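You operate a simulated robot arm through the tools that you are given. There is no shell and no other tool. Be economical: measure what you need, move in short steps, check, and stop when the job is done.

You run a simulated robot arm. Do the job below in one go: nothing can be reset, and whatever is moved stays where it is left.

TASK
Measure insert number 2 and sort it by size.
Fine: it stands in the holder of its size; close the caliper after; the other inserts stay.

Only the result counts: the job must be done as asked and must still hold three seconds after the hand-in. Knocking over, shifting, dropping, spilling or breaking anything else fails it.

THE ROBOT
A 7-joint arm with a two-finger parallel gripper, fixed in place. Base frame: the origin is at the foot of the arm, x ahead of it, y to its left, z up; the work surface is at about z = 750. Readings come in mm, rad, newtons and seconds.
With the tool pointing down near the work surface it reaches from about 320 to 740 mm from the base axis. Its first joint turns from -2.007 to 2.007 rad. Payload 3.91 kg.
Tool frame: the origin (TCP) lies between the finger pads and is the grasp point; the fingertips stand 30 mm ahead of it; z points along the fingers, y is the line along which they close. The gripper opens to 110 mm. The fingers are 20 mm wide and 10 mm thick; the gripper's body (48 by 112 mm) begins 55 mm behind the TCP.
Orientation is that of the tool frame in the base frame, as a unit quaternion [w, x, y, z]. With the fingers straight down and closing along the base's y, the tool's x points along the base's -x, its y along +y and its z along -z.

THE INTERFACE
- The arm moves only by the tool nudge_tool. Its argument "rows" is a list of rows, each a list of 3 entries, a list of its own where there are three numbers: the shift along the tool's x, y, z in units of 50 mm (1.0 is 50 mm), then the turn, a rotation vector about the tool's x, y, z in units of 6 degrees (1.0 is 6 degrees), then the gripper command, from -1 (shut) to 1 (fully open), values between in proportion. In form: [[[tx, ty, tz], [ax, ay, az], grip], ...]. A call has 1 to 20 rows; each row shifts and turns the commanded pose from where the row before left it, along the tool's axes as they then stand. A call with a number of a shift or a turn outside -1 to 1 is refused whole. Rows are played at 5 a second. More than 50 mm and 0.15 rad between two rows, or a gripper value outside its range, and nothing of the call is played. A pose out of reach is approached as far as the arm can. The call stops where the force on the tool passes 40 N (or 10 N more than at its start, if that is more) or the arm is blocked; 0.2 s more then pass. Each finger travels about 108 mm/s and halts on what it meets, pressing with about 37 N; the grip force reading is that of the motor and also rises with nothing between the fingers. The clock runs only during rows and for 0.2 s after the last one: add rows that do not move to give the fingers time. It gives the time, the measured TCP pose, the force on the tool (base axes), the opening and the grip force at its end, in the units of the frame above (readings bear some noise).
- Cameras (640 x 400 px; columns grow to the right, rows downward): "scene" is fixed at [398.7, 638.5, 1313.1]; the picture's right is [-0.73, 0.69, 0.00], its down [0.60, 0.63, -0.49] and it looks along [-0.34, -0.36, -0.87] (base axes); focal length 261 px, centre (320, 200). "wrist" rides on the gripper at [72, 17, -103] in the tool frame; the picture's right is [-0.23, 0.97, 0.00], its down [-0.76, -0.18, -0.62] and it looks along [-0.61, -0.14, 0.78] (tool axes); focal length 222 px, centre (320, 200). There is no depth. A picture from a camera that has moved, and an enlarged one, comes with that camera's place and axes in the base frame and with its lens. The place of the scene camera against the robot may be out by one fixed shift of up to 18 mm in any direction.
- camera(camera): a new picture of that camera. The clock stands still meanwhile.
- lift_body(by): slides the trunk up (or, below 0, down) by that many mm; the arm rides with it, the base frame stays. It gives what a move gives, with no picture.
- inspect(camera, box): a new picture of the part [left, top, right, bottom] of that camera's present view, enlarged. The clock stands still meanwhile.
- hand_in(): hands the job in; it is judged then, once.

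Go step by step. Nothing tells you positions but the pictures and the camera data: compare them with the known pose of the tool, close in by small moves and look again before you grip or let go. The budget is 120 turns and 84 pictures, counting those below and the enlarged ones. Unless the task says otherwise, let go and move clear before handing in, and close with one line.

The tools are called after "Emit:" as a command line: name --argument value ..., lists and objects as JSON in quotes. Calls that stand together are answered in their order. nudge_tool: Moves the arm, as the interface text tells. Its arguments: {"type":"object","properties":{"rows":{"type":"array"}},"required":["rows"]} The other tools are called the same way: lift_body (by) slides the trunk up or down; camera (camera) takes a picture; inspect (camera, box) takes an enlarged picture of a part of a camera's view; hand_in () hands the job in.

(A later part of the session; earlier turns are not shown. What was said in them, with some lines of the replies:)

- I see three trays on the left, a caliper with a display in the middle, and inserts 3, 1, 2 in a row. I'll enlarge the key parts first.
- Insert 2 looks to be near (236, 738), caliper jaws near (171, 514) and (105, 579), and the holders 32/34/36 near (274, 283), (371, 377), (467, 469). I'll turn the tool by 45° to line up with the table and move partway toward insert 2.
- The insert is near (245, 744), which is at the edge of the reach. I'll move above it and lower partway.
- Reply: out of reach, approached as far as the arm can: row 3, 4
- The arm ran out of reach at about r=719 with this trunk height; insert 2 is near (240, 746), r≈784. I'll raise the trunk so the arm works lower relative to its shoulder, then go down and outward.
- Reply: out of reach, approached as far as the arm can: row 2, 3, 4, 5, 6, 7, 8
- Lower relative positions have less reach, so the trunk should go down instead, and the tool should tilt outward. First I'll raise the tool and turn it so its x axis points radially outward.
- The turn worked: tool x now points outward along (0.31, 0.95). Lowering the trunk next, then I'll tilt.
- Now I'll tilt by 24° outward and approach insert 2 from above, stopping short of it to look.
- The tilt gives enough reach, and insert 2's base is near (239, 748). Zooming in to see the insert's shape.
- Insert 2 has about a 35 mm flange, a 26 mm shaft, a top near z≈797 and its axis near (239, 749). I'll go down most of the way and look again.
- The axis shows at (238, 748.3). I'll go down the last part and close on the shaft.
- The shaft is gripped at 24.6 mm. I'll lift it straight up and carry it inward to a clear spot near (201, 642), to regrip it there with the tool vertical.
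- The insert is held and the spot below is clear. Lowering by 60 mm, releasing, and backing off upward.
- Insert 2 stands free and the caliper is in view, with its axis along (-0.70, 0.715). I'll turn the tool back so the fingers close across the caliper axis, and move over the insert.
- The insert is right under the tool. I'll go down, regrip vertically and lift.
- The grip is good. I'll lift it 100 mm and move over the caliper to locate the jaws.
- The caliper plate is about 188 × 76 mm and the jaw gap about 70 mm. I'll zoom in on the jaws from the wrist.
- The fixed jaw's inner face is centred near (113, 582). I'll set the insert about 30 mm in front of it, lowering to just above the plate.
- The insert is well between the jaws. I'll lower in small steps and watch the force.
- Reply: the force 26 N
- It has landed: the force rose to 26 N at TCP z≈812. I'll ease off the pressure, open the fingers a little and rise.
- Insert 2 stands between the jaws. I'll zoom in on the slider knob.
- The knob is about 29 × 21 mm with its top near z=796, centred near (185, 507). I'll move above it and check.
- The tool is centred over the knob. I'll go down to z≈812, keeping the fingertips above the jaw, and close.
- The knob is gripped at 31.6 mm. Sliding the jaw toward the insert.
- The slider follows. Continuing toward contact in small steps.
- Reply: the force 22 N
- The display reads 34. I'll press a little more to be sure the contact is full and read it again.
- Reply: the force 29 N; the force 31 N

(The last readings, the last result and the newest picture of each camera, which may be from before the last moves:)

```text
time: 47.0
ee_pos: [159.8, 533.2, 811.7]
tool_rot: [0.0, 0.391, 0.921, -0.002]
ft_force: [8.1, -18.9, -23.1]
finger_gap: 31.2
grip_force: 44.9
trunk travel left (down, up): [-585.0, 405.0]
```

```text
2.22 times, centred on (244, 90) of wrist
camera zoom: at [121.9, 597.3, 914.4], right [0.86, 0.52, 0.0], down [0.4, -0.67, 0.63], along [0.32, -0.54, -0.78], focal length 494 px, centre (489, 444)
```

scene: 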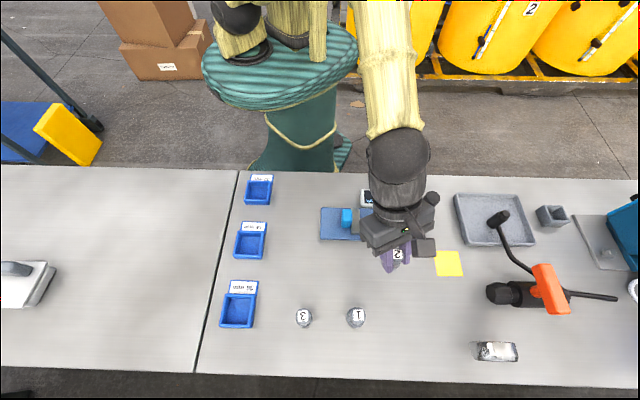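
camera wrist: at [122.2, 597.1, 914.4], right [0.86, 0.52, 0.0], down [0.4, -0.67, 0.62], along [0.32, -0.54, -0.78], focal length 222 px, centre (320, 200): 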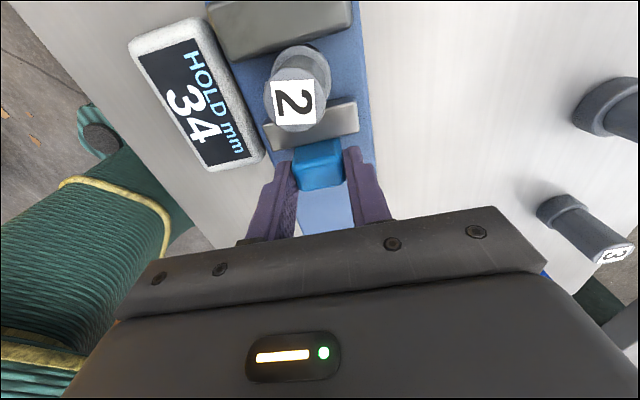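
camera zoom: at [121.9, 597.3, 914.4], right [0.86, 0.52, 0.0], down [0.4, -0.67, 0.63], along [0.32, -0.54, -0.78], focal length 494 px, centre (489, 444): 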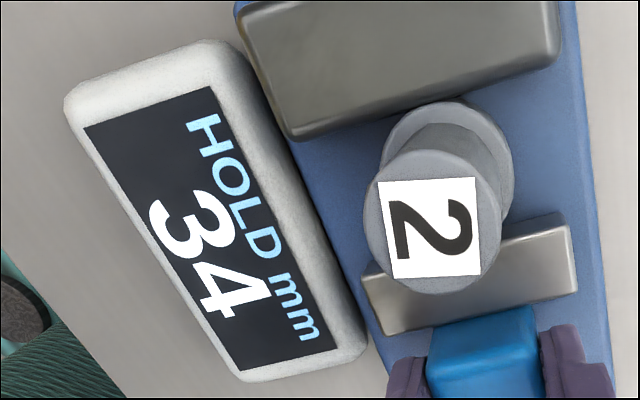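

The insert measures 34 mm and the jaw is in firm contact. I'll slide the jaw back, let go of the knob and rise.

Emit:
nudge_tool --rows '[[[-0.1, 0, 0], [0, 0, 0], -1], [[-0.1, 0, 0], [0, 0, 0], -1], [[-0.1, 0, 0], [0, 0, 0], -1], [[-0.1, 0, 0], [0, 0, 0], -1], [[-0.1, 0, 0], [0, 0, 0], -1], [[-0.1, 0, 0], [0, 0, 0], -1], [[0, 0, 0], [0, 0, 0], -1], [[0, 0, 0], [0, 0, 0], 0.1], [[0, 0, 0], [0, 0, 0], 0.1], [[0, 0, -0.6], [0, 0, 0], 0.1], [[0, 0, -0.8], [0, 0, 0], 0.1], [[0, 0, 0], [0, 0, 0], 0.1]]'

Emit:
camera --camera "wrist"

Emit:
inspect --camera "scene" --box '[300, 175, 460, 275]'

```text
time: 49.6
ee_pos: [178.7, 514.5, 881.4]
tool_rot: [0.0, 0.39, 0.921, 0.0]
ft_force: [0.2, -0.4, -0.6]
finger_gap: 60.5
grip_force: 0.0
trunk travel left (down, up): [-585.0, 405.0]
```

```text
47 pictures are left
camera wrist: at [141.3, 577.7, 985.1], right [0.86, 0.52, 0.0], down [0.4, -0.67, 0.62], along [0.32, -0.53, -0.78], focal length 222 px, centre (320, 200)
```

wrist: 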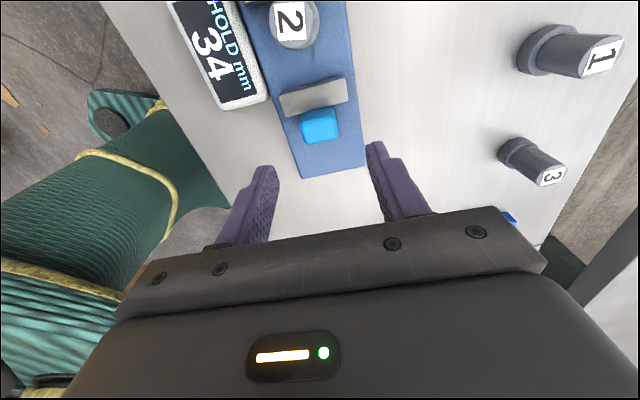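

```text
4.00 times, centred on (380, 225) of scene
camera zoom: at [398.7, 638.5, 1313.1], right [-0.73, 0.69, 0.0], down [0.6, 0.63, -0.49], along [-0.34, -0.36, -0.87], focal length 1042 px, centre (80, 100)
```

zoom: 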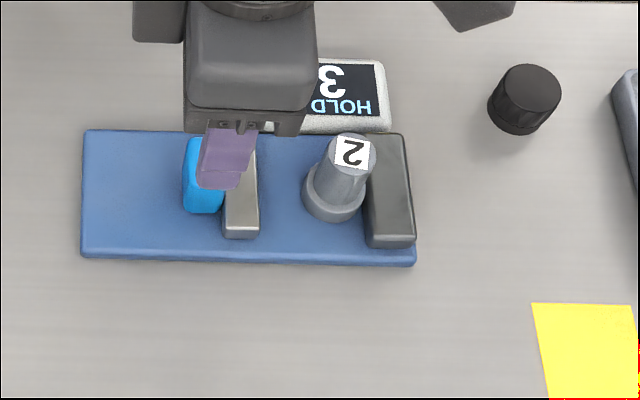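

The reading 34 holds and the insert stands against the fixed jaw, near (125, 570). Moving over it.

Emit:
nudge_tool --rows '[[[0.5, 0, 0], [0, 0, 0], 0.0], [[0.5, 0, 0], [0, 0, 0], 0.0], [[0.48, 0, 0], [0, 0, 0], 0.0], [[0, 0, 0], [0, 0, 0], 0.0]]'

Emit:
camera --camera "wrist"

Emit:
inspect --camera "wrist" --box '[240, 70, 400, 210]'

```text
time: 50.6
ee_pos: [128.6, 567.9, 881.9]
tool_rot: [0.001, 0.389, 0.921, 0.001]
ft_force: [0.5, 0.4, 0.5]
finger_gap: 55.4
grip_force: 0.1
trunk travel left (down, up): [-585.0, 405.0]
```

```text
45 pictures are left
camera wrist: at [90.4, 631.2, 984.6], right [0.86, 0.52, 0.0], down [0.4, -0.67, 0.62], along [0.32, -0.53, -0.78], focal length 222 px, centre (320, 200)
```

wrist: 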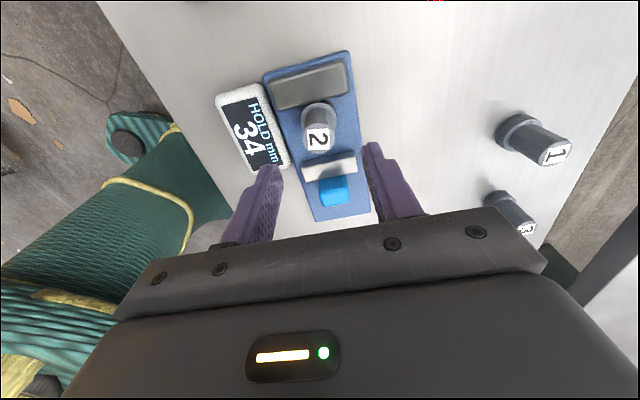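

```text
2.86 times, centred on (320, 140) of wrist
camera zoom: at [90.4, 631.2, 984.6], right [0.86, 0.52, 0.0], down [0.4, -0.67, 0.62], along [0.32, -0.53, -0.78], focal length 635 px, centre (320, 371)
```

zoom: 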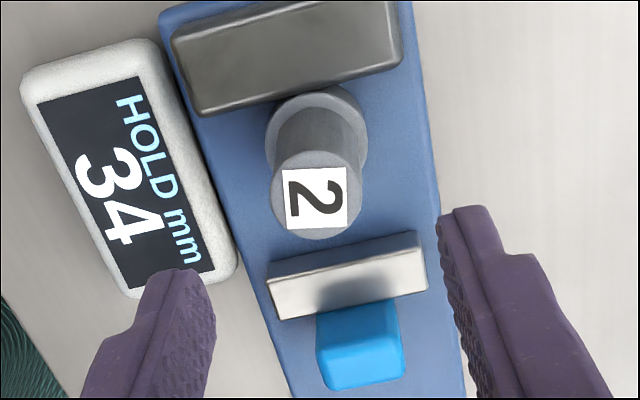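

The insert's axis is within 1 mm of the tool. I'll go down, grip and lift.

Emit:
nudge_tool --rows '[[[0.02, 0, 0.5], [0, 0, 0], -0.1], [[0, 0, 0.5], [0, 0, 0], -0.1], [[0, 0, 0.39], [0, 0, 0], -0.1], [[0, 0, 0], [0, 0, 0], -0.3], [[0, 0, 0], [0, 0, 0], -0.6], [[0, 0, 0], [0, 0, 0], -1], [[0, 0, 0], [0, 0, 0], -1], [[0, 0, 0], [0, 0, 0], -1]]'

```text
time: 52.4
ee_pos: [125.4, 568.2, 813.1]
tool_rot: [0.0, 0.389, 0.921, 0.0]
ft_force: [0.0, -0.3, 0.1]
finger_gap: 24.7
grip_force: 37.7
trunk travel left (down, up): [-585.0, 405.0]
```

Gripped again. I'll lift it and carry it toward the 34 mm holder, stopping short to look.

Emit:
nudge_tool --rows '[[[0, 0, -0.6], [0, 0, 0], -1], [[0, 0, -0.7], [0, 0, 0], -1], [[0, 0, -0.7], [0, 0, 0], -1], [[-0.8, 0.17, 0], [0, 0, 0], -1], [[-0.8, 0.17, 0], [0, 0, 0], -1], [[-0.8, 0.17, 0], [0, 0, 0], -1], [[-0.8, 0.17, 0], [0, 0, 0], -1], [[-0.8, 0.17, 0], [0, 0, 0], -1], [[-0.8, 0.17, 0], [0, 0, 0], -1], [[0, 0, 0], [0, 0, 0], -1]]'

Emit:
camera --camera "wrist"

Emit:
inspect --camera "scene" --box '[220, 190, 320, 290]'

```text
time: 54.6
ee_pos: [329.4, 430.6, 913.6]
tool_rot: [0.0, 0.39, 0.921, 0.0]
ft_force: [-0.4, -0.6, -1.2]
finger_gap: 24.7
grip_force: 36.8
trunk travel left (down, up): [-585.0, 405.0]
```

```text
43 pictures are left
camera wrist: at [290.0, 494.2, 1017.4], right [0.86, 0.52, 0.0], down [0.4, -0.67, 0.62], along [0.32, -0.53, -0.78], focal length 222 px, centre (320, 200)
```

wrist: 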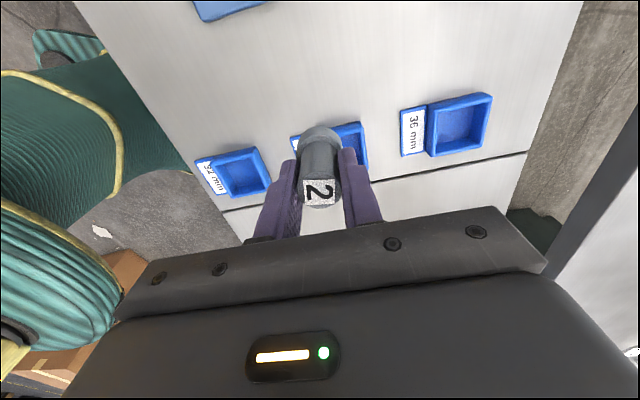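

```text
4.00 times, centred on (270, 240) of scene
camera zoom: at [398.7, 638.5, 1313.1], right [-0.73, 0.69, 0.0], down [0.6, 0.63, -0.49], along [-0.34, -0.36, -0.87], focal length 1042 px, centre (520, 40)
```

zoom: 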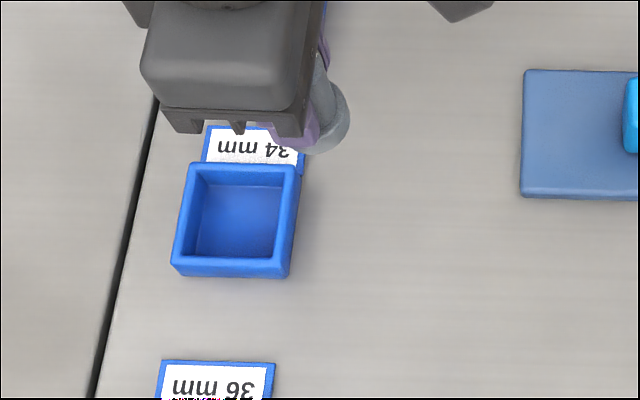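

I'll measure the pocket: zoom in on the 34 mm holder from the scene and the 36 mm one from the wrist.

Emit:
inspect --camera "scene" --box '[228, 222, 276, 266]'

Emit:
inspect --camera "wrist" --box '[390, 80, 500, 168]'

```text
9.09 times, centred on (252, 244) of scene
camera zoom: at [398.7, 638.5, 1313.1], right [-0.73, 0.69, 0.0], down [0.6, 0.63, -0.49], along [-0.34, -0.36, -0.87], focal length 2369 px, centre (938, -200)
```

zoom: 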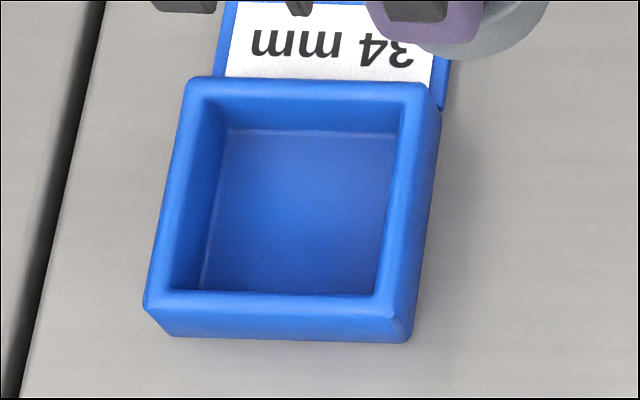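

```text
4.55 times, centred on (445, 124) of wrist
camera zoom: at [290.0, 494.2, 1017.4], right [0.86, 0.52, 0.0], down [0.4, -0.67, 0.62], along [0.32, -0.53, -0.78], focal length 1010 px, centre (-248, 546)
```

zoom: 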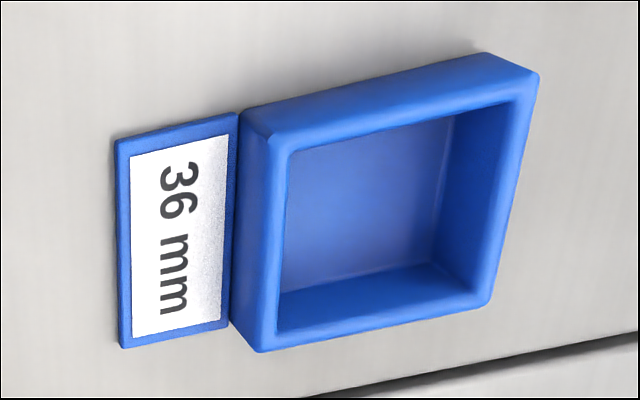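

The pocket is about 49 mm square inside with its rim near z≈772, so the fingers at this grip height would sit slightly inside it. I'll set the insert down briefly at a clear spot near (298, 463) and regrip it 9 mm higher.

Emit:
nudge_tool --rows '[[[0.9, 0, 0], [0, 0, 0], -1], [[0, 0, 0.7], [0, 0, 0], -1], [[0, 0, 0.7], [0, 0, 0], -1], [[0, 0, 0.5], [0, 0, 0], -1], [[0, 0, 0.2], [0, 0, 0], -1], [[0, 0, 0.1], [0, 0, 0], -1], [[0, 0, 0], [0, 0, 0], -1]]'

```text
time: 56.2
ee_pos: [300.3, 461.1, 802.8]
tool_rot: [0.0, 0.388, 0.921, 0.0]
ft_force: [-0.1, -0.5, -0.4]
finger_gap: 24.9
grip_force: 37.2
trunk travel left (down, up): [-585.0, 405.0]
```

Emit:
nudge_tool --rows '[[[0, 0, 0.05], [0, 0, 0], -1], [[0, 0, 0], [0, 0, 0], -1]]'

Emit:
nudge_tool --rows '[[[0, 0, 0.03], [0, 0, 0], -1], [[0, 0, 0], [0, 0, 0], -1]]'

Emit:
inspect --camera "scene" --box '[240, 210, 352, 280]'

```text
time: 56.8
ee_pos: [301.4, 461.3, 801.9]
tool_rot: [-0.001, 0.39, 0.921, 0.002]
ft_force: [0.1, 0.2, 8.0]
finger_gap: 24.6
grip_force: 37.1
trunk travel left (down, up): [-585.0, 405.0]
```

```text
time: 57.4
ee_pos: [300.1, 460.5, 801.2]
tool_rot: [0.001, 0.389, 0.921, 0.003]
ft_force: [1.7, 0.3, 25.4]
finger_gap: 24.6
grip_force: 36.8
trunk travel left (down, up): [-585.0, 405.0]
```

```text
5.71 times, centred on (296, 245) of scene
camera zoom: at [398.7, 638.5, 1313.1], right [-0.73, 0.69, 0.0], down [0.6, 0.63, -0.49], along [-0.34, -0.36, -0.87], focal length 1489 px, centre (457, -57)
```

zoom: 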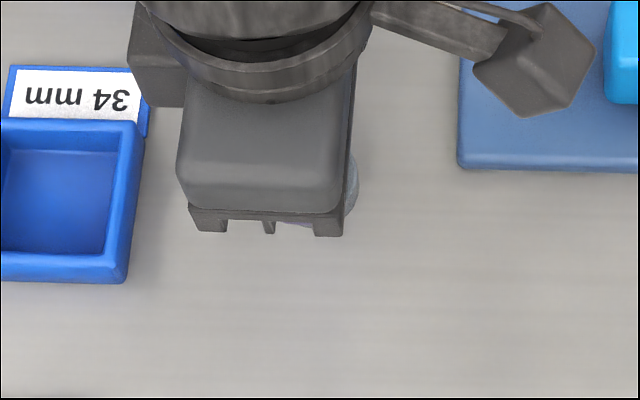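

It is on the table. I'll ease off, open, rise 7 mm and close again.

Emit:
nudge_tool --rows '[[[0, 0, -0.04], [0, 0, 0], -1], [[0, 0, 0], [0, 0, 0], -0.4], [[0, 0, 0], [0, 0, 0], -0.4], [[0, 0, -0.14], [0, 0, 0], -0.4], [[0, 0, 0], [0, 0, 0], -0.4], [[0, 0, 0], [0, 0, 0], -0.7], [[0, 0, 0], [0, 0, 0], -1], [[0, 0, 0], [0, 0, 0], -1]]'

```text
time: 59.2
ee_pos: [299.8, 462.6, 808.4]
tool_rot: [0.0, 0.389, 0.921, 0.001]
ft_force: [0.4, -0.4, -0.7]
finger_gap: 24.6
grip_force: 37.0
trunk travel left (down, up): [-585.0, 405.0]
```

It is gripped higher now. I estimate the 34 pocket centre near (379, 404); to check, I'll lift and move beside it so that the insert doesn't block the wrist view.

Emit:
nudge_tool --rows '[[[0, 0, -0.7], [0, 0, 0], -1], [[0, 0, -0.7], [0, 0, 0], -1], [[0, 0, -0.4], [0, 0, 0], -1], [[-0.65, -0.3, 0], [0, 0, 0], -1], [[-0.65, -0.3, 0], [0, 0, 0], -1], [[-0.64, -0.3, 0], [0, 0, 0], -1], [[0, 0, 0], [0, 0, 0], -1]]'

Emit:
camera --camera "wrist"

```text
time: 60.8
ee_pos: [335.5, 360.9, 898.3]
tool_rot: [0.0, 0.389, 0.921, 0.0]
ft_force: [0.7, -1.6, -1.3]
finger_gap: 24.8
grip_force: 37.1
trunk travel left (down, up): [-585.0, 405.0]
```

```text
38 pictures are left
camera wrist: at [298.8, 423.8, 1002.2], right [0.86, 0.52, 0.0], down [0.4, -0.67, 0.62], along [0.32, -0.53, -0.78], focal length 222 px, centre (320, 200)
```

wrist: 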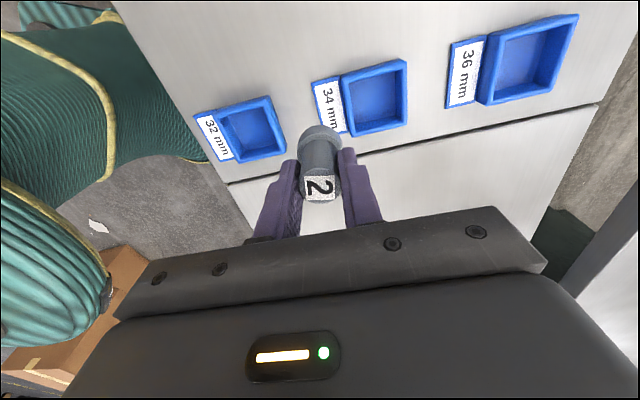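

Emit:
inspect --camera "wrist" --box '[300, 50, 420, 146]'

```text
4.17 times, centred on (360, 98) of wrist
camera zoom: at [298.8, 423.8, 1002.2], right [0.86, 0.52, 0.0], down [0.4, -0.67, 0.62], along [0.32, -0.53, -0.78], focal length 926 px, centre (153, 625)
```

zoom: 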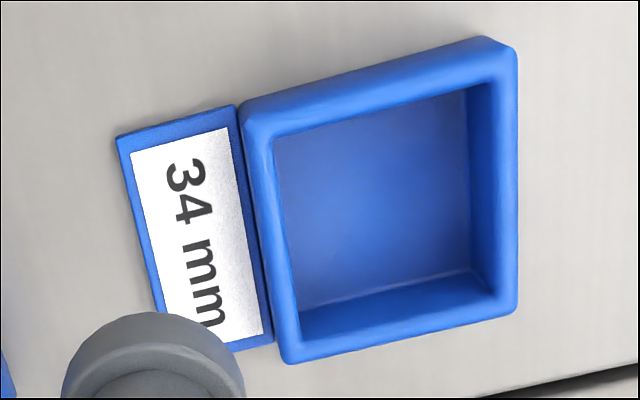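

The pocket centre is (378, 403), and the insert sits about 3 mm to the -e1 side of the tool. I'll move over the pocket and lower to just above the rim to check.

Emit:
nudge_tool --rows '[[[0.03, 0.6, 0], [0, 0, 0], -1], [[0.03, 0.6, 0], [0, 0, 0], -1], [[0, 0, 0.5], [0, 0, 0], -1], [[0, 0, 0.5], [0, 0, 0], -1], [[0, 0, 0], [0, 0, 0], -1]]'

Emit:
inspect --camera "wrist" --box '[240, 60, 400, 160]'

Emit:
inspect --camera "scene" --box '[220, 210, 300, 270]'

```text
time: 62.0
ee_pos: [376.1, 406.4, 846.1]
tool_rot: [-0.001, 0.388, 0.922, 0.0]
ft_force: [-0.2, 0.1, -0.9]
finger_gap: 24.7
grip_force: 36.8
trunk travel left (down, up): [-585.0, 405.0]
```

```text
4.00 times, centred on (320, 110) of wrist
camera zoom: at [337.3, 470.5, 950.4], right [0.86, 0.52, 0.0], down [0.4, -0.67, 0.62], along [0.32, -0.53, -0.78], focal length 888 px, centre (320, 560)
```

zoom: 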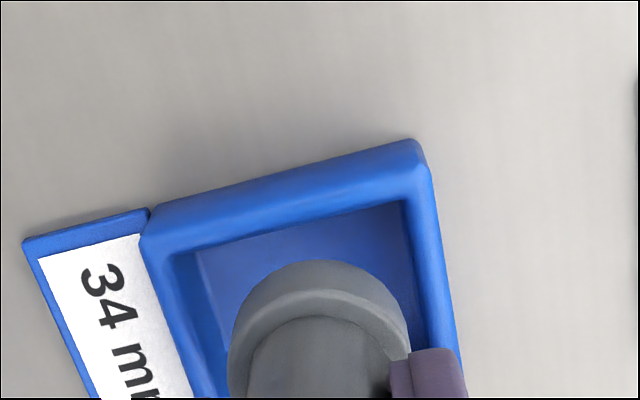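

```text
6.67 times, centred on (260, 240) of scene
camera zoom: at [398.7, 638.5, 1313.1], right [-0.73, 0.69, 0.0], down [0.6, 0.63, -0.49], along [-0.34, -0.36, -0.87], focal length 1738 px, centre (720, -67)
```

zoom: 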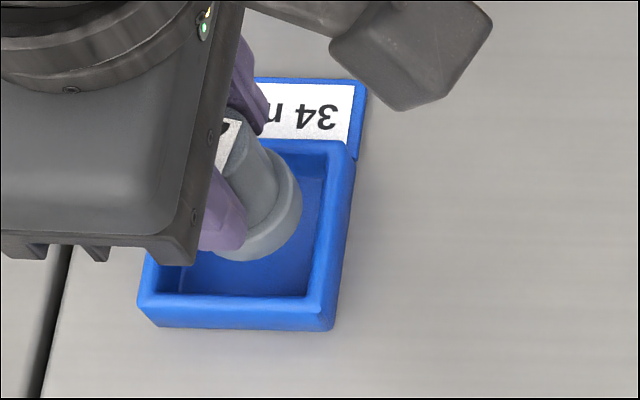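

The insert is centred within about 2 mm, with 7 mm of clearance each side. Lowering into the pocket.

Emit:
nudge_tool --rows '[[[-0.03, -0.02, 0], [0, 0, 0], -1], [[0, 0, 0.3], [0, 0, 0], -1], [[0, 0, 0.24], [0, 0, 0], -1], [[0, 0, 0], [0, 0, 0], -1]]'

Emit:
inspect --camera "scene" --box '[220, 210, 300, 270]'

```text
time: 63.0
ee_pos: [375.0, 405.1, 819.2]
tool_rot: [0.0, 0.389, 0.921, 0.0]
ft_force: [-0.6, 0.1, 0.1]
finger_gap: 24.7
grip_force: 37.2
trunk travel left (down, up): [-585.0, 405.0]
```

```text
6.67 times, centred on (260, 240) of scene
camera zoom: at [398.7, 638.5, 1313.1], right [-0.73, 0.69, 0.0], down [0.6, 0.63, -0.49], along [-0.34, -0.36, -0.87], focal length 1738 px, centre (720, -67)
```

zoom: 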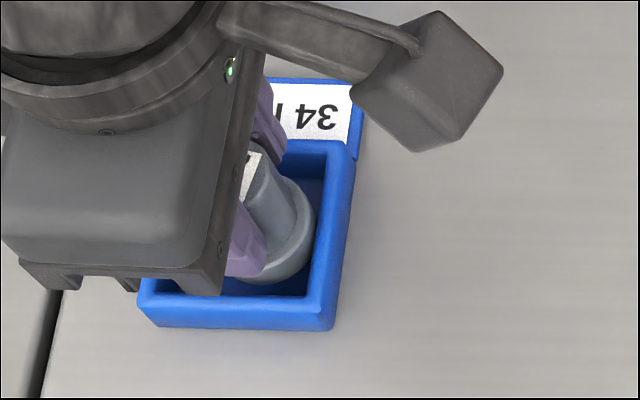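

The insert is inside the pocket without contact. Feeling for the floor in small steps.

Emit:
nudge_tool --rows '[[[0, 0, 0.06], [0, 0, 0], -1], [[0, 0, 0], [0, 0, 0], -1]]'

Emit:
nudge_tool --rows '[[[0, 0, 0.04], [0, 0, 0], -1], [[0, 0, 0], [0, 0, 0], -1]]'

```text
time: 63.6
ee_pos: [375.5, 404.4, 817.3]
tool_rot: [0.0, 0.389, 0.921, -0.001]
ft_force: [0.9, 1.3, -1.2]
finger_gap: 24.7
grip_force: 36.7
trunk travel left (down, up): [-585.0, 405.0]
```

```text
time: 64.2
ee_pos: [376.2, 404.2, 814.4]
tool_rot: [0.0, 0.39, 0.921, 0.0]
ft_force: [0.5, -0.2, -0.4]
finger_gap: 24.9
grip_force: 37.2
trunk travel left (down, up): [-585.0, 405.0]
```

Emit:
nudge_tool --rows '[[[0, 0, 0.03], [0, 0, 0], -1], [[0, 0, 0], [0, 0, 0], -1]]'

Emit:
nudge_tool --rows '[[[0, 0, 0.03], [0, 0, 0], -1], [[0, 0, 0], [0, 0, 0], -1]]'

```text
time: 64.8
ee_pos: [376.3, 404.3, 813.8]
tool_rot: [0.0, 0.389, 0.921, -0.001]
ft_force: [0.9, -0.1, 0.1]
finger_gap: 24.9
grip_force: 37.0
trunk travel left (down, up): [-585.0, 405.0]
```

```text
time: 65.4
ee_pos: [375.5, 404.3, 812.2]
tool_rot: [0.0, 0.389, 0.921, -0.001]
ft_force: [0.7, 0.3, -0.3]
finger_gap: 24.6
grip_force: 36.4
trunk travel left (down, up): [-585.0, 405.0]
```

Emit:
nudge_tool --rows '[[[0, 0, 0.03], [0, 0, 0], -1], [[0, 0, 0], [0, 0, 0], -1]]'

Emit:
nudge_tool --rows '[[[0, 0, 0.02], [0, 0, 0], -1], [[0, 0, 0], [0, 0, 0], -1]]'

```text
time: 66.0
ee_pos: [375.8, 404.5, 811.0]
tool_rot: [0.0, 0.389, 0.921, 0.0]
ft_force: [-0.4, 0.2, -0.5]
finger_gap: 24.6
grip_force: 37.2
trunk travel left (down, up): [-585.0, 405.0]
```

```text
time: 66.6
ee_pos: [376.3, 404.5, 808.7]
tool_rot: [0.001, 0.389, 0.921, 0.001]
ft_force: [0.3, 0.4, -0.7]
finger_gap: 24.8
grip_force: 37.1
trunk travel left (down, up): [-585.0, 405.0]
```

Emit:
nudge_tool --rows '[[[0, 0, 0.02], [0, 0, 0], -1], [[0, 0, 0], [0, 0, 0], -1]]'

Emit:
nudge_tool --rows '[[[0, 0, 0.02], [0, 0, 0], -1], [[0, 0, 0], [0, 0, 0], -1]]'

Emit:
inspect --camera "scene" --box '[220, 210, 300, 270]'

```text
time: 67.2
ee_pos: [376.2, 403.9, 808.8]
tool_rot: [0.0, 0.389, 0.921, 0.0]
ft_force: [0.0, -0.1, -0.5]
finger_gap: 24.6
grip_force: 37.0
trunk travel left (down, up): [-585.0, 405.0]
```

```text
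time: 67.8
ee_pos: [375.8, 405.2, 807.5]
tool_rot: [0.0, 0.389, 0.921, 0.0]
ft_force: [0.7, -0.8, -0.5]
finger_gap: 24.9
grip_force: 37.0
trunk travel left (down, up): [-585.0, 405.0]
```

```text
6.67 times, centred on (260, 240) of scene
camera zoom: at [398.7, 638.5, 1313.1], right [-0.73, 0.69, 0.0], down [0.6, 0.63, -0.49], along [-0.34, -0.36, -0.87], focal length 1738 px, centre (720, -67)
```

zoom: 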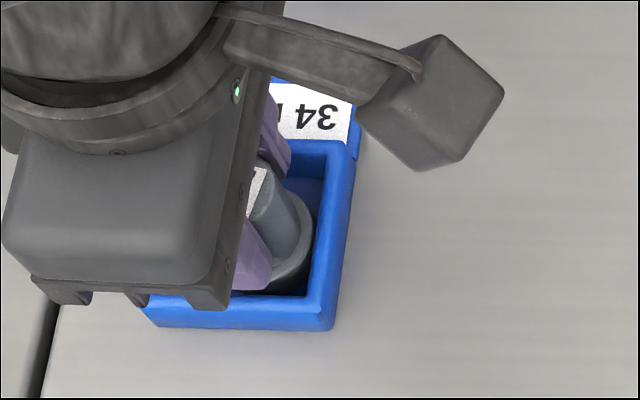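

Emit:
nudge_tool --rows '[[[0, 0, 0.02], [0, 0, 0], -1], [[0, 0, 0], [0, 0, 0], -1]]'

Emit:
nudge_tool --rows '[[[0, 0, 0.02], [0, 0, 0], -1], [[0, 0, 0], [0, 0, 0], -1]]'

Emit:
camera --camera "wrist"

```text
time: 68.4
ee_pos: [376.1, 404.1, 807.4]
tool_rot: [0.001, 0.39, 0.921, 0.002]
ft_force: [-0.1, 0.9, 10.0]
finger_gap: 24.6
grip_force: 37.5
trunk travel left (down, up): [-585.0, 405.0]
```

```text
time: 69.0
ee_pos: [375.1, 404.5, 806.4]
tool_rot: [0.0, 0.39, 0.921, 0.001]
ft_force: [-0.3, 2.0, 21.3]
finger_gap: 24.8
grip_force: 37.1
trunk travel left (down, up): [-585.0, 405.0]
```

```text
32 pictures are left
camera wrist: at [337.5, 468.0, 910.6], right [0.86, 0.52, 0.0], down [0.4, -0.67, 0.62], along [0.32, -0.53, -0.78], focal length 222 px, centre (320, 200)
```

wrist: 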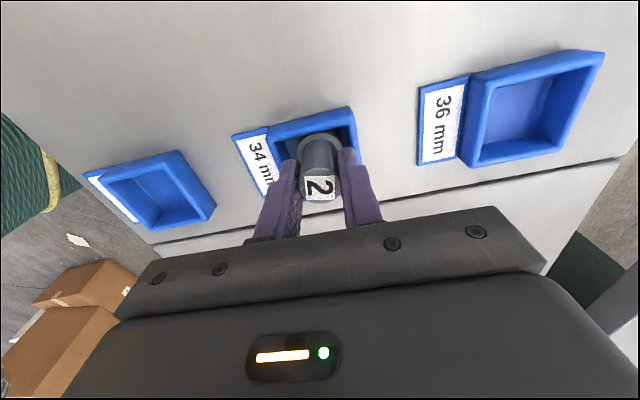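

It is on the pocket floor, with the force rising to 21 N. I'll ease off, open slightly and go straight up.

Emit:
nudge_tool --rows '[[[0, 0, -0.04], [0, 0, 0], -1], [[0, 0, 0], [0, 0, 0], -0.5], [[0, 0, 0], [0, 0, 0], -0.42], [[0, 0, 0], [0, 0, 0], -0.42], [[0, 0, -0.4], [0, 0, 0], -0.42], [[0, 0, -0.8], [0, 0, 0], -0.42], [[0, 0, -0.8], [0, 0, 0], -0.42], [[0, 0, 0], [0, 0, 0], -0.42]]'

Emit:
camera --camera "wrist"

Emit:
inspect --camera "scene" --box '[220, 210, 300, 270]'

```text
time: 70.8
ee_pos: [374.3, 404.9, 907.4]
tool_rot: [0.0, 0.39, 0.921, -0.001]
ft_force: [0.4, 0.5, -0.3]
finger_gap: 31.9
grip_force: 0.1
trunk travel left (down, up): [-585.0, 405.0]
```

```text
31 pictures are left
camera wrist: at [336.4, 469.5, 1010.9], right [0.86, 0.52, 0.0], down [0.4, -0.67, 0.62], along [0.32, -0.53, -0.78], focal length 222 px, centre (320, 200)
```

wrist: 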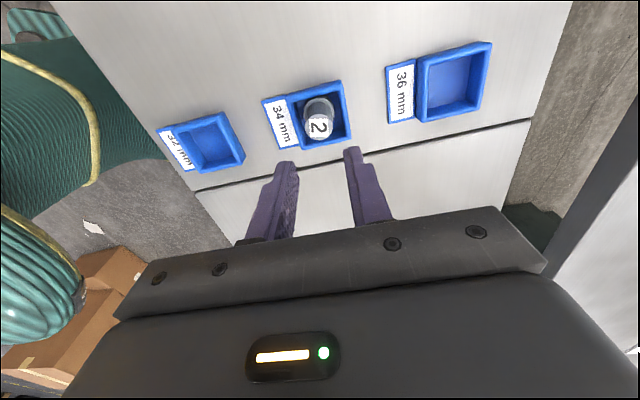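

```text
6.67 times, centred on (260, 240) of scene
camera zoom: at [398.7, 638.5, 1313.1], right [-0.73, 0.69, 0.0], down [0.6, 0.63, -0.49], along [-0.34, -0.36, -0.87], focal length 1738 px, centre (720, -67)
```

zoom: 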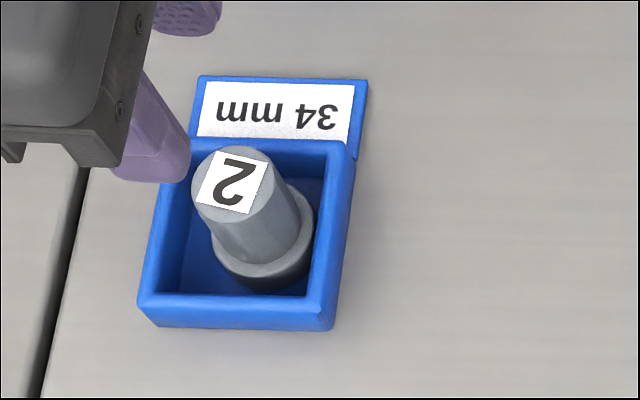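

Insert 2 stands in the 34 mm holder. Now back over the caliper knob, near (179, 514), to close the jaws.

Emit:
nudge_tool --rows '[[[0.72, -0.21, 0], [0, 0, 0], 0.1], [[0.72, -0.21, 0], [0, 0, 0], 0.1], [[0.72, -0.21, 0], [0, 0, 0], 0.1], [[0.72, -0.21, 0], [0, 0, 0], 0.1], [[0.71, -0.21, 0], [0, 0, 0], 0.1], [[0.71, -0.21, 0.5], [0, 0, 0], 0.1], [[0, 0, 0], [0, 0, 0], 0.1]]'

Emit:
camera --camera "wrist"

```text
time: 72.4
ee_pos: [179.5, 517.7, 883.5]
tool_rot: [-0.001, 0.39, 0.921, 0.0]
ft_force: [-0.9, -0.3, -0.3]
finger_gap: 60.5
grip_force: 0.0
trunk travel left (down, up): [-585.0, 405.0]
```

```text
29 pictures are left
camera wrist: at [141.7, 580.9, 987.5], right [0.86, 0.52, 0.0], down [0.4, -0.67, 0.62], along [0.32, -0.53, -0.78], focal length 222 px, centre (320, 200)
```

wrist: 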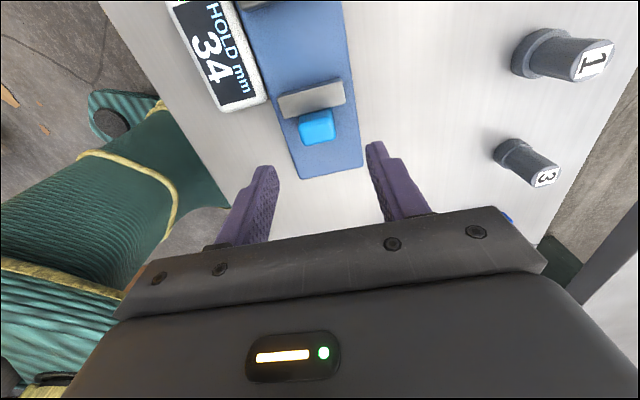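

Emit:
nudge_tool --rows '[[[-0.02, -0.05, 0.5], [0, 0, 0], 0.1], [[0, 0, 0.5], [0, 0, 0], 0.1], [[0, 0, 0.43], [0, 0, 0], 0.1], [[0, 0, 0], [0, 0, 0], -0.2], [[0, 0, 0], [0, 0, 0], -0.5], [[0, 0, 0], [0, 0, 0], -1], [[0, 0, 0], [0, 0, 0], -1]]'

Emit:
nudge_tool --rows '[[[0.12, 0, 0], [0, 0, 0], -1], [[0.12, 0, 0], [0, 0, 0], -1], [[0.12, 0, 0], [0, 0, 0], -1], [[0.12, 0, 0], [0, 0, 0], -1], [[0.12, 0, 0], [0, 0, 0], -1], [[0.12, 0, 0], [0, 0, 0], -1], [[0.12, 0, 0], [0, 0, 0], -1], [[0.12, 0, 0], [0, 0, 0], -1], [[0, 0, 0], [0, 0, 0], -1]]'

Emit:
inspect --camera "scene" --box '[300, 175, 460, 275]'

```text
time: 74.0
ee_pos: [180.0, 513.1, 812.3]
tool_rot: [0.0, 0.389, 0.921, 0.002]
ft_force: [8.1, 8.1, -2.0]
finger_gap: 31.4
grip_force: 45.3
trunk travel left (down, up): [-585.0, 405.0]
```

```text
time: 76.0
ee_pos: [146.0, 548.2, 813.3]
tool_rot: [0.0, 0.389, 0.921, 0.0]
ft_force: [7.9, 7.6, 16.7]
finger_gap: 31.4
grip_force: 44.6
trunk travel left (down, up): [-585.0, 405.0]
```

```text
4.00 times, centred on (380, 225) of scene
camera zoom: at [398.7, 638.5, 1313.1], right [-0.73, 0.69, 0.0], down [0.6, 0.63, -0.49], along [-0.34, -0.36, -0.87], focal length 1042 px, centre (80, 100)
```

zoom: 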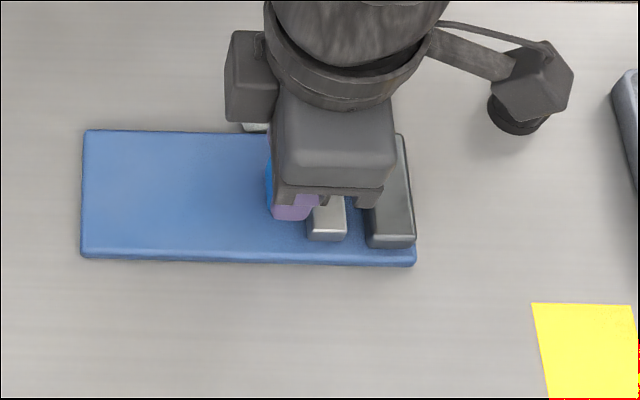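

The jaw has about 14 mm left to close. Continuing in smaller steps.

Emit:
nudge_tool --rows '[[[0.08, 0, 0], [0, 0, 0], -1], [[0.08, 0, 0], [0, 0, 0], -1], [[0.04, 0, 0], [0, 0, 0], -1], [[0, 0, 0], [0, 0, 0], -1]]'

Emit:
nudge_tool --rows '[[[0.04, 0, 0], [0, 0, 0], -1], [[0.04, 0, 0], [0, 0, 0], -1], [[0, 0, 0], [0, 0, 0], -1]]'

Emit:
nudge_tool --rows '[[[0.04, 0, 0], [0, 0, 0], -1], [[0, 0, 0], [0, 0, 0], -1]]'

Emit:
inspect --camera "scene" --box '[300, 175, 460, 275]'

Emit:
camera --camera "wrist"

```text
time: 77.0
ee_pos: [139.5, 553.7, 812.8]
tool_rot: [-0.001, 0.389, 0.921, 0.002]
ft_force: [8.6, 7.9, 21.3]
finger_gap: 31.4
grip_force: 44.7
trunk travel left (down, up): [-585.0, 405.0]
```

```text
time: 77.8
ee_pos: [136.8, 555.3, 812.3]
tool_rot: [0.0, 0.389, 0.921, 0.001]
ft_force: [10.4, 7.8, 25.0]
finger_gap: 31.5
grip_force: 45.3
trunk travel left (down, up): [-585.0, 405.0]
```

```text
time: 78.4
ee_pos: [136.8, 555.7, 813.4]
tool_rot: [0.0, 0.39, 0.921, 0.001]
ft_force: [16.5, 2.4, 25.5]
finger_gap: 31.4
grip_force: 45.5
trunk travel left (down, up): [-585.0, 405.0]
```

```text
4.00 times, centred on (380, 225) of scene
camera zoom: at [398.7, 638.5, 1313.1], right [-0.73, 0.69, 0.0], down [0.6, 0.63, -0.49], along [-0.34, -0.36, -0.87], focal length 1042 px, centre (80, 100)
```

zoom: 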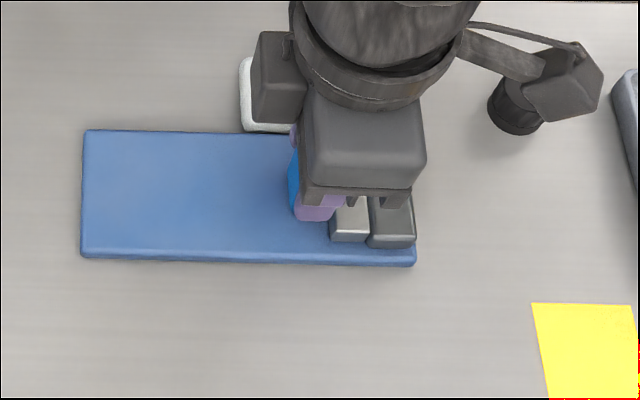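

```text
26 pictures are left
camera wrist: at [98.6, 619.9, 915.9], right [0.86, 0.51, 0.0], down [0.4, -0.67, 0.62], along [0.32, -0.53, -0.78], focal length 222 px, centre (320, 200)
```

wrist: 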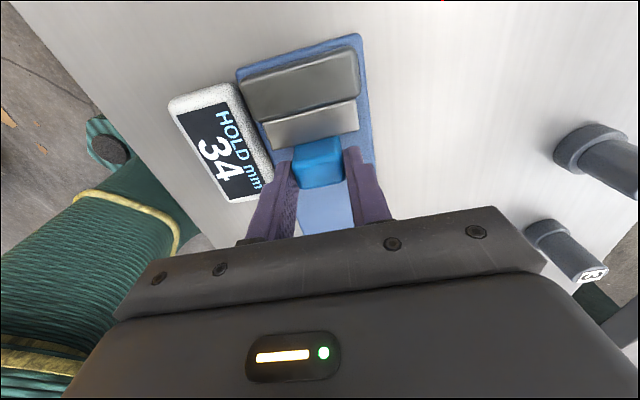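

The jaws look shut. One more small push to make sure, then a close look.

Emit:
nudge_tool --rows '[[[0.03, 0, -0.02], [0, 0, 0], -1], [[0, 0, 0], [0, 0, 0], -1]]'

Emit:
inspect --camera "wrist" --box '[230, 30, 390, 150]'

```text
time: 79.0
ee_pos: [136.9, 555.9, 812.3]
tool_rot: [0.0, 0.39, 0.921, 0.0]
ft_force: [21.8, -7.3, 17.9]
finger_gap: 31.7
grip_force: 44.8
trunk travel left (down, up): [-585.0, 405.0]
```

```text
3.33 times, centred on (310, 90) of wrist
camera zoom: at [98.4, 620.4, 915.6], right [0.86, 0.51, 0.0], down [0.4, -0.67, 0.62], along [0.32, -0.54, -0.78], focal length 740 px, centre (353, 567)
```

zoom: 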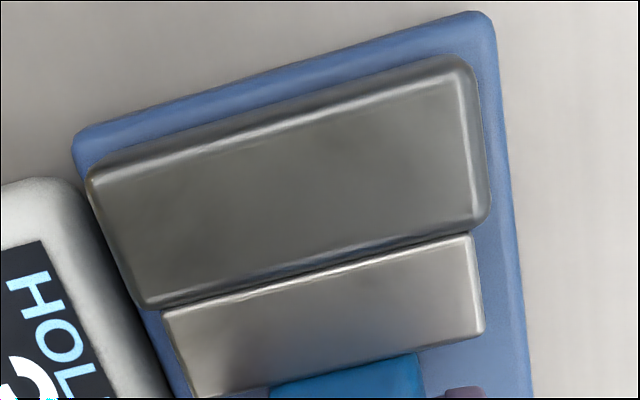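

The jaws touch. I'll relax slightly, let go, rise and back away, then take final pictures.

Emit:
nudge_tool --rows '[[[-0.04, 0, 0], [0, 0, 0], -1], [[0, 0, 0], [0, 0, 0], -0.2], [[0, 0, 0], [0, 0, 0], 0.1], [[0, 0, 0], [0, 0, 0], 0.1], [[0, 0, -0.5], [0, 0, 0], 0.1], [[0, 0, -0.9], [0, 0, 0], 0.1], [[0, 0, -0.9], [0, 0, 0], 0.1], [[0, -0.9, 0], [0, 0, 0], 0.1], [[0, -0.9, 0], [0, 0, 0], 0.1], [[0, -0.6, 0], [0, 0, 0], 0.1], [[0, 0, 0], [0, 0, 0], 0.1]]'

Emit:
camera --camera "scene"

Emit:
inspect --camera "scene" --box '[220, 175, 460, 335]'

```text
time: 81.4
ee_pos: [47.5, 473.7, 924.3]
tool_rot: [0.001, 0.389, 0.921, 0.0]
ft_force: [0.8, -0.7, 0.5]
finger_gap: 60.5
grip_force: 0.1
trunk travel left (down, up): [-585.0, 405.0]
```

```text
24 pictures are left
```

scene: 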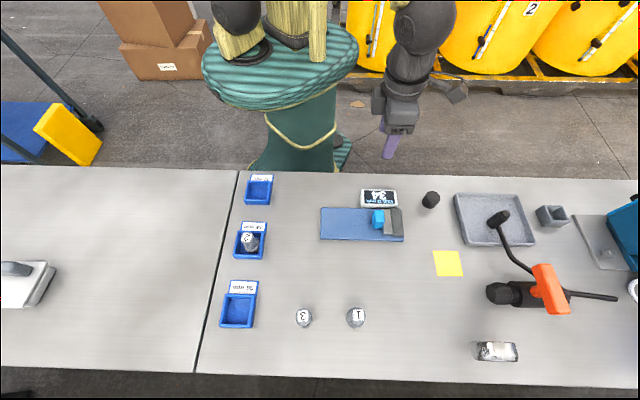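

```text
2.50 times, centred on (340, 255) of scene
camera zoom: at [398.7, 638.5, 1313.1], right [-0.73, 0.69, 0.0], down [0.6, 0.63, -0.49], along [-0.34, -0.36, -0.87], focal length 652 px, centre (270, 62)
```

zoom: 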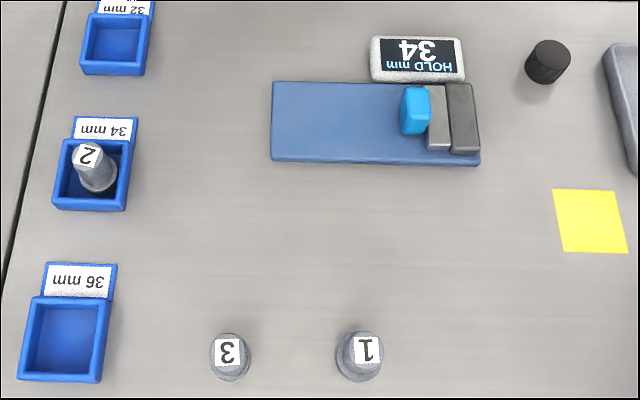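

Insert 2 stands in the 34 mm holder, the caliper is closed, and inserts 1 and 3 and everything else are where they were. Handing in.

Emit:
hand_in

```text
The job is handed in.
```

Insert 2 measured 34 mm on the caliper and now stands in the 34 mm holder; the caliper is closed and the other inserts were not moved.
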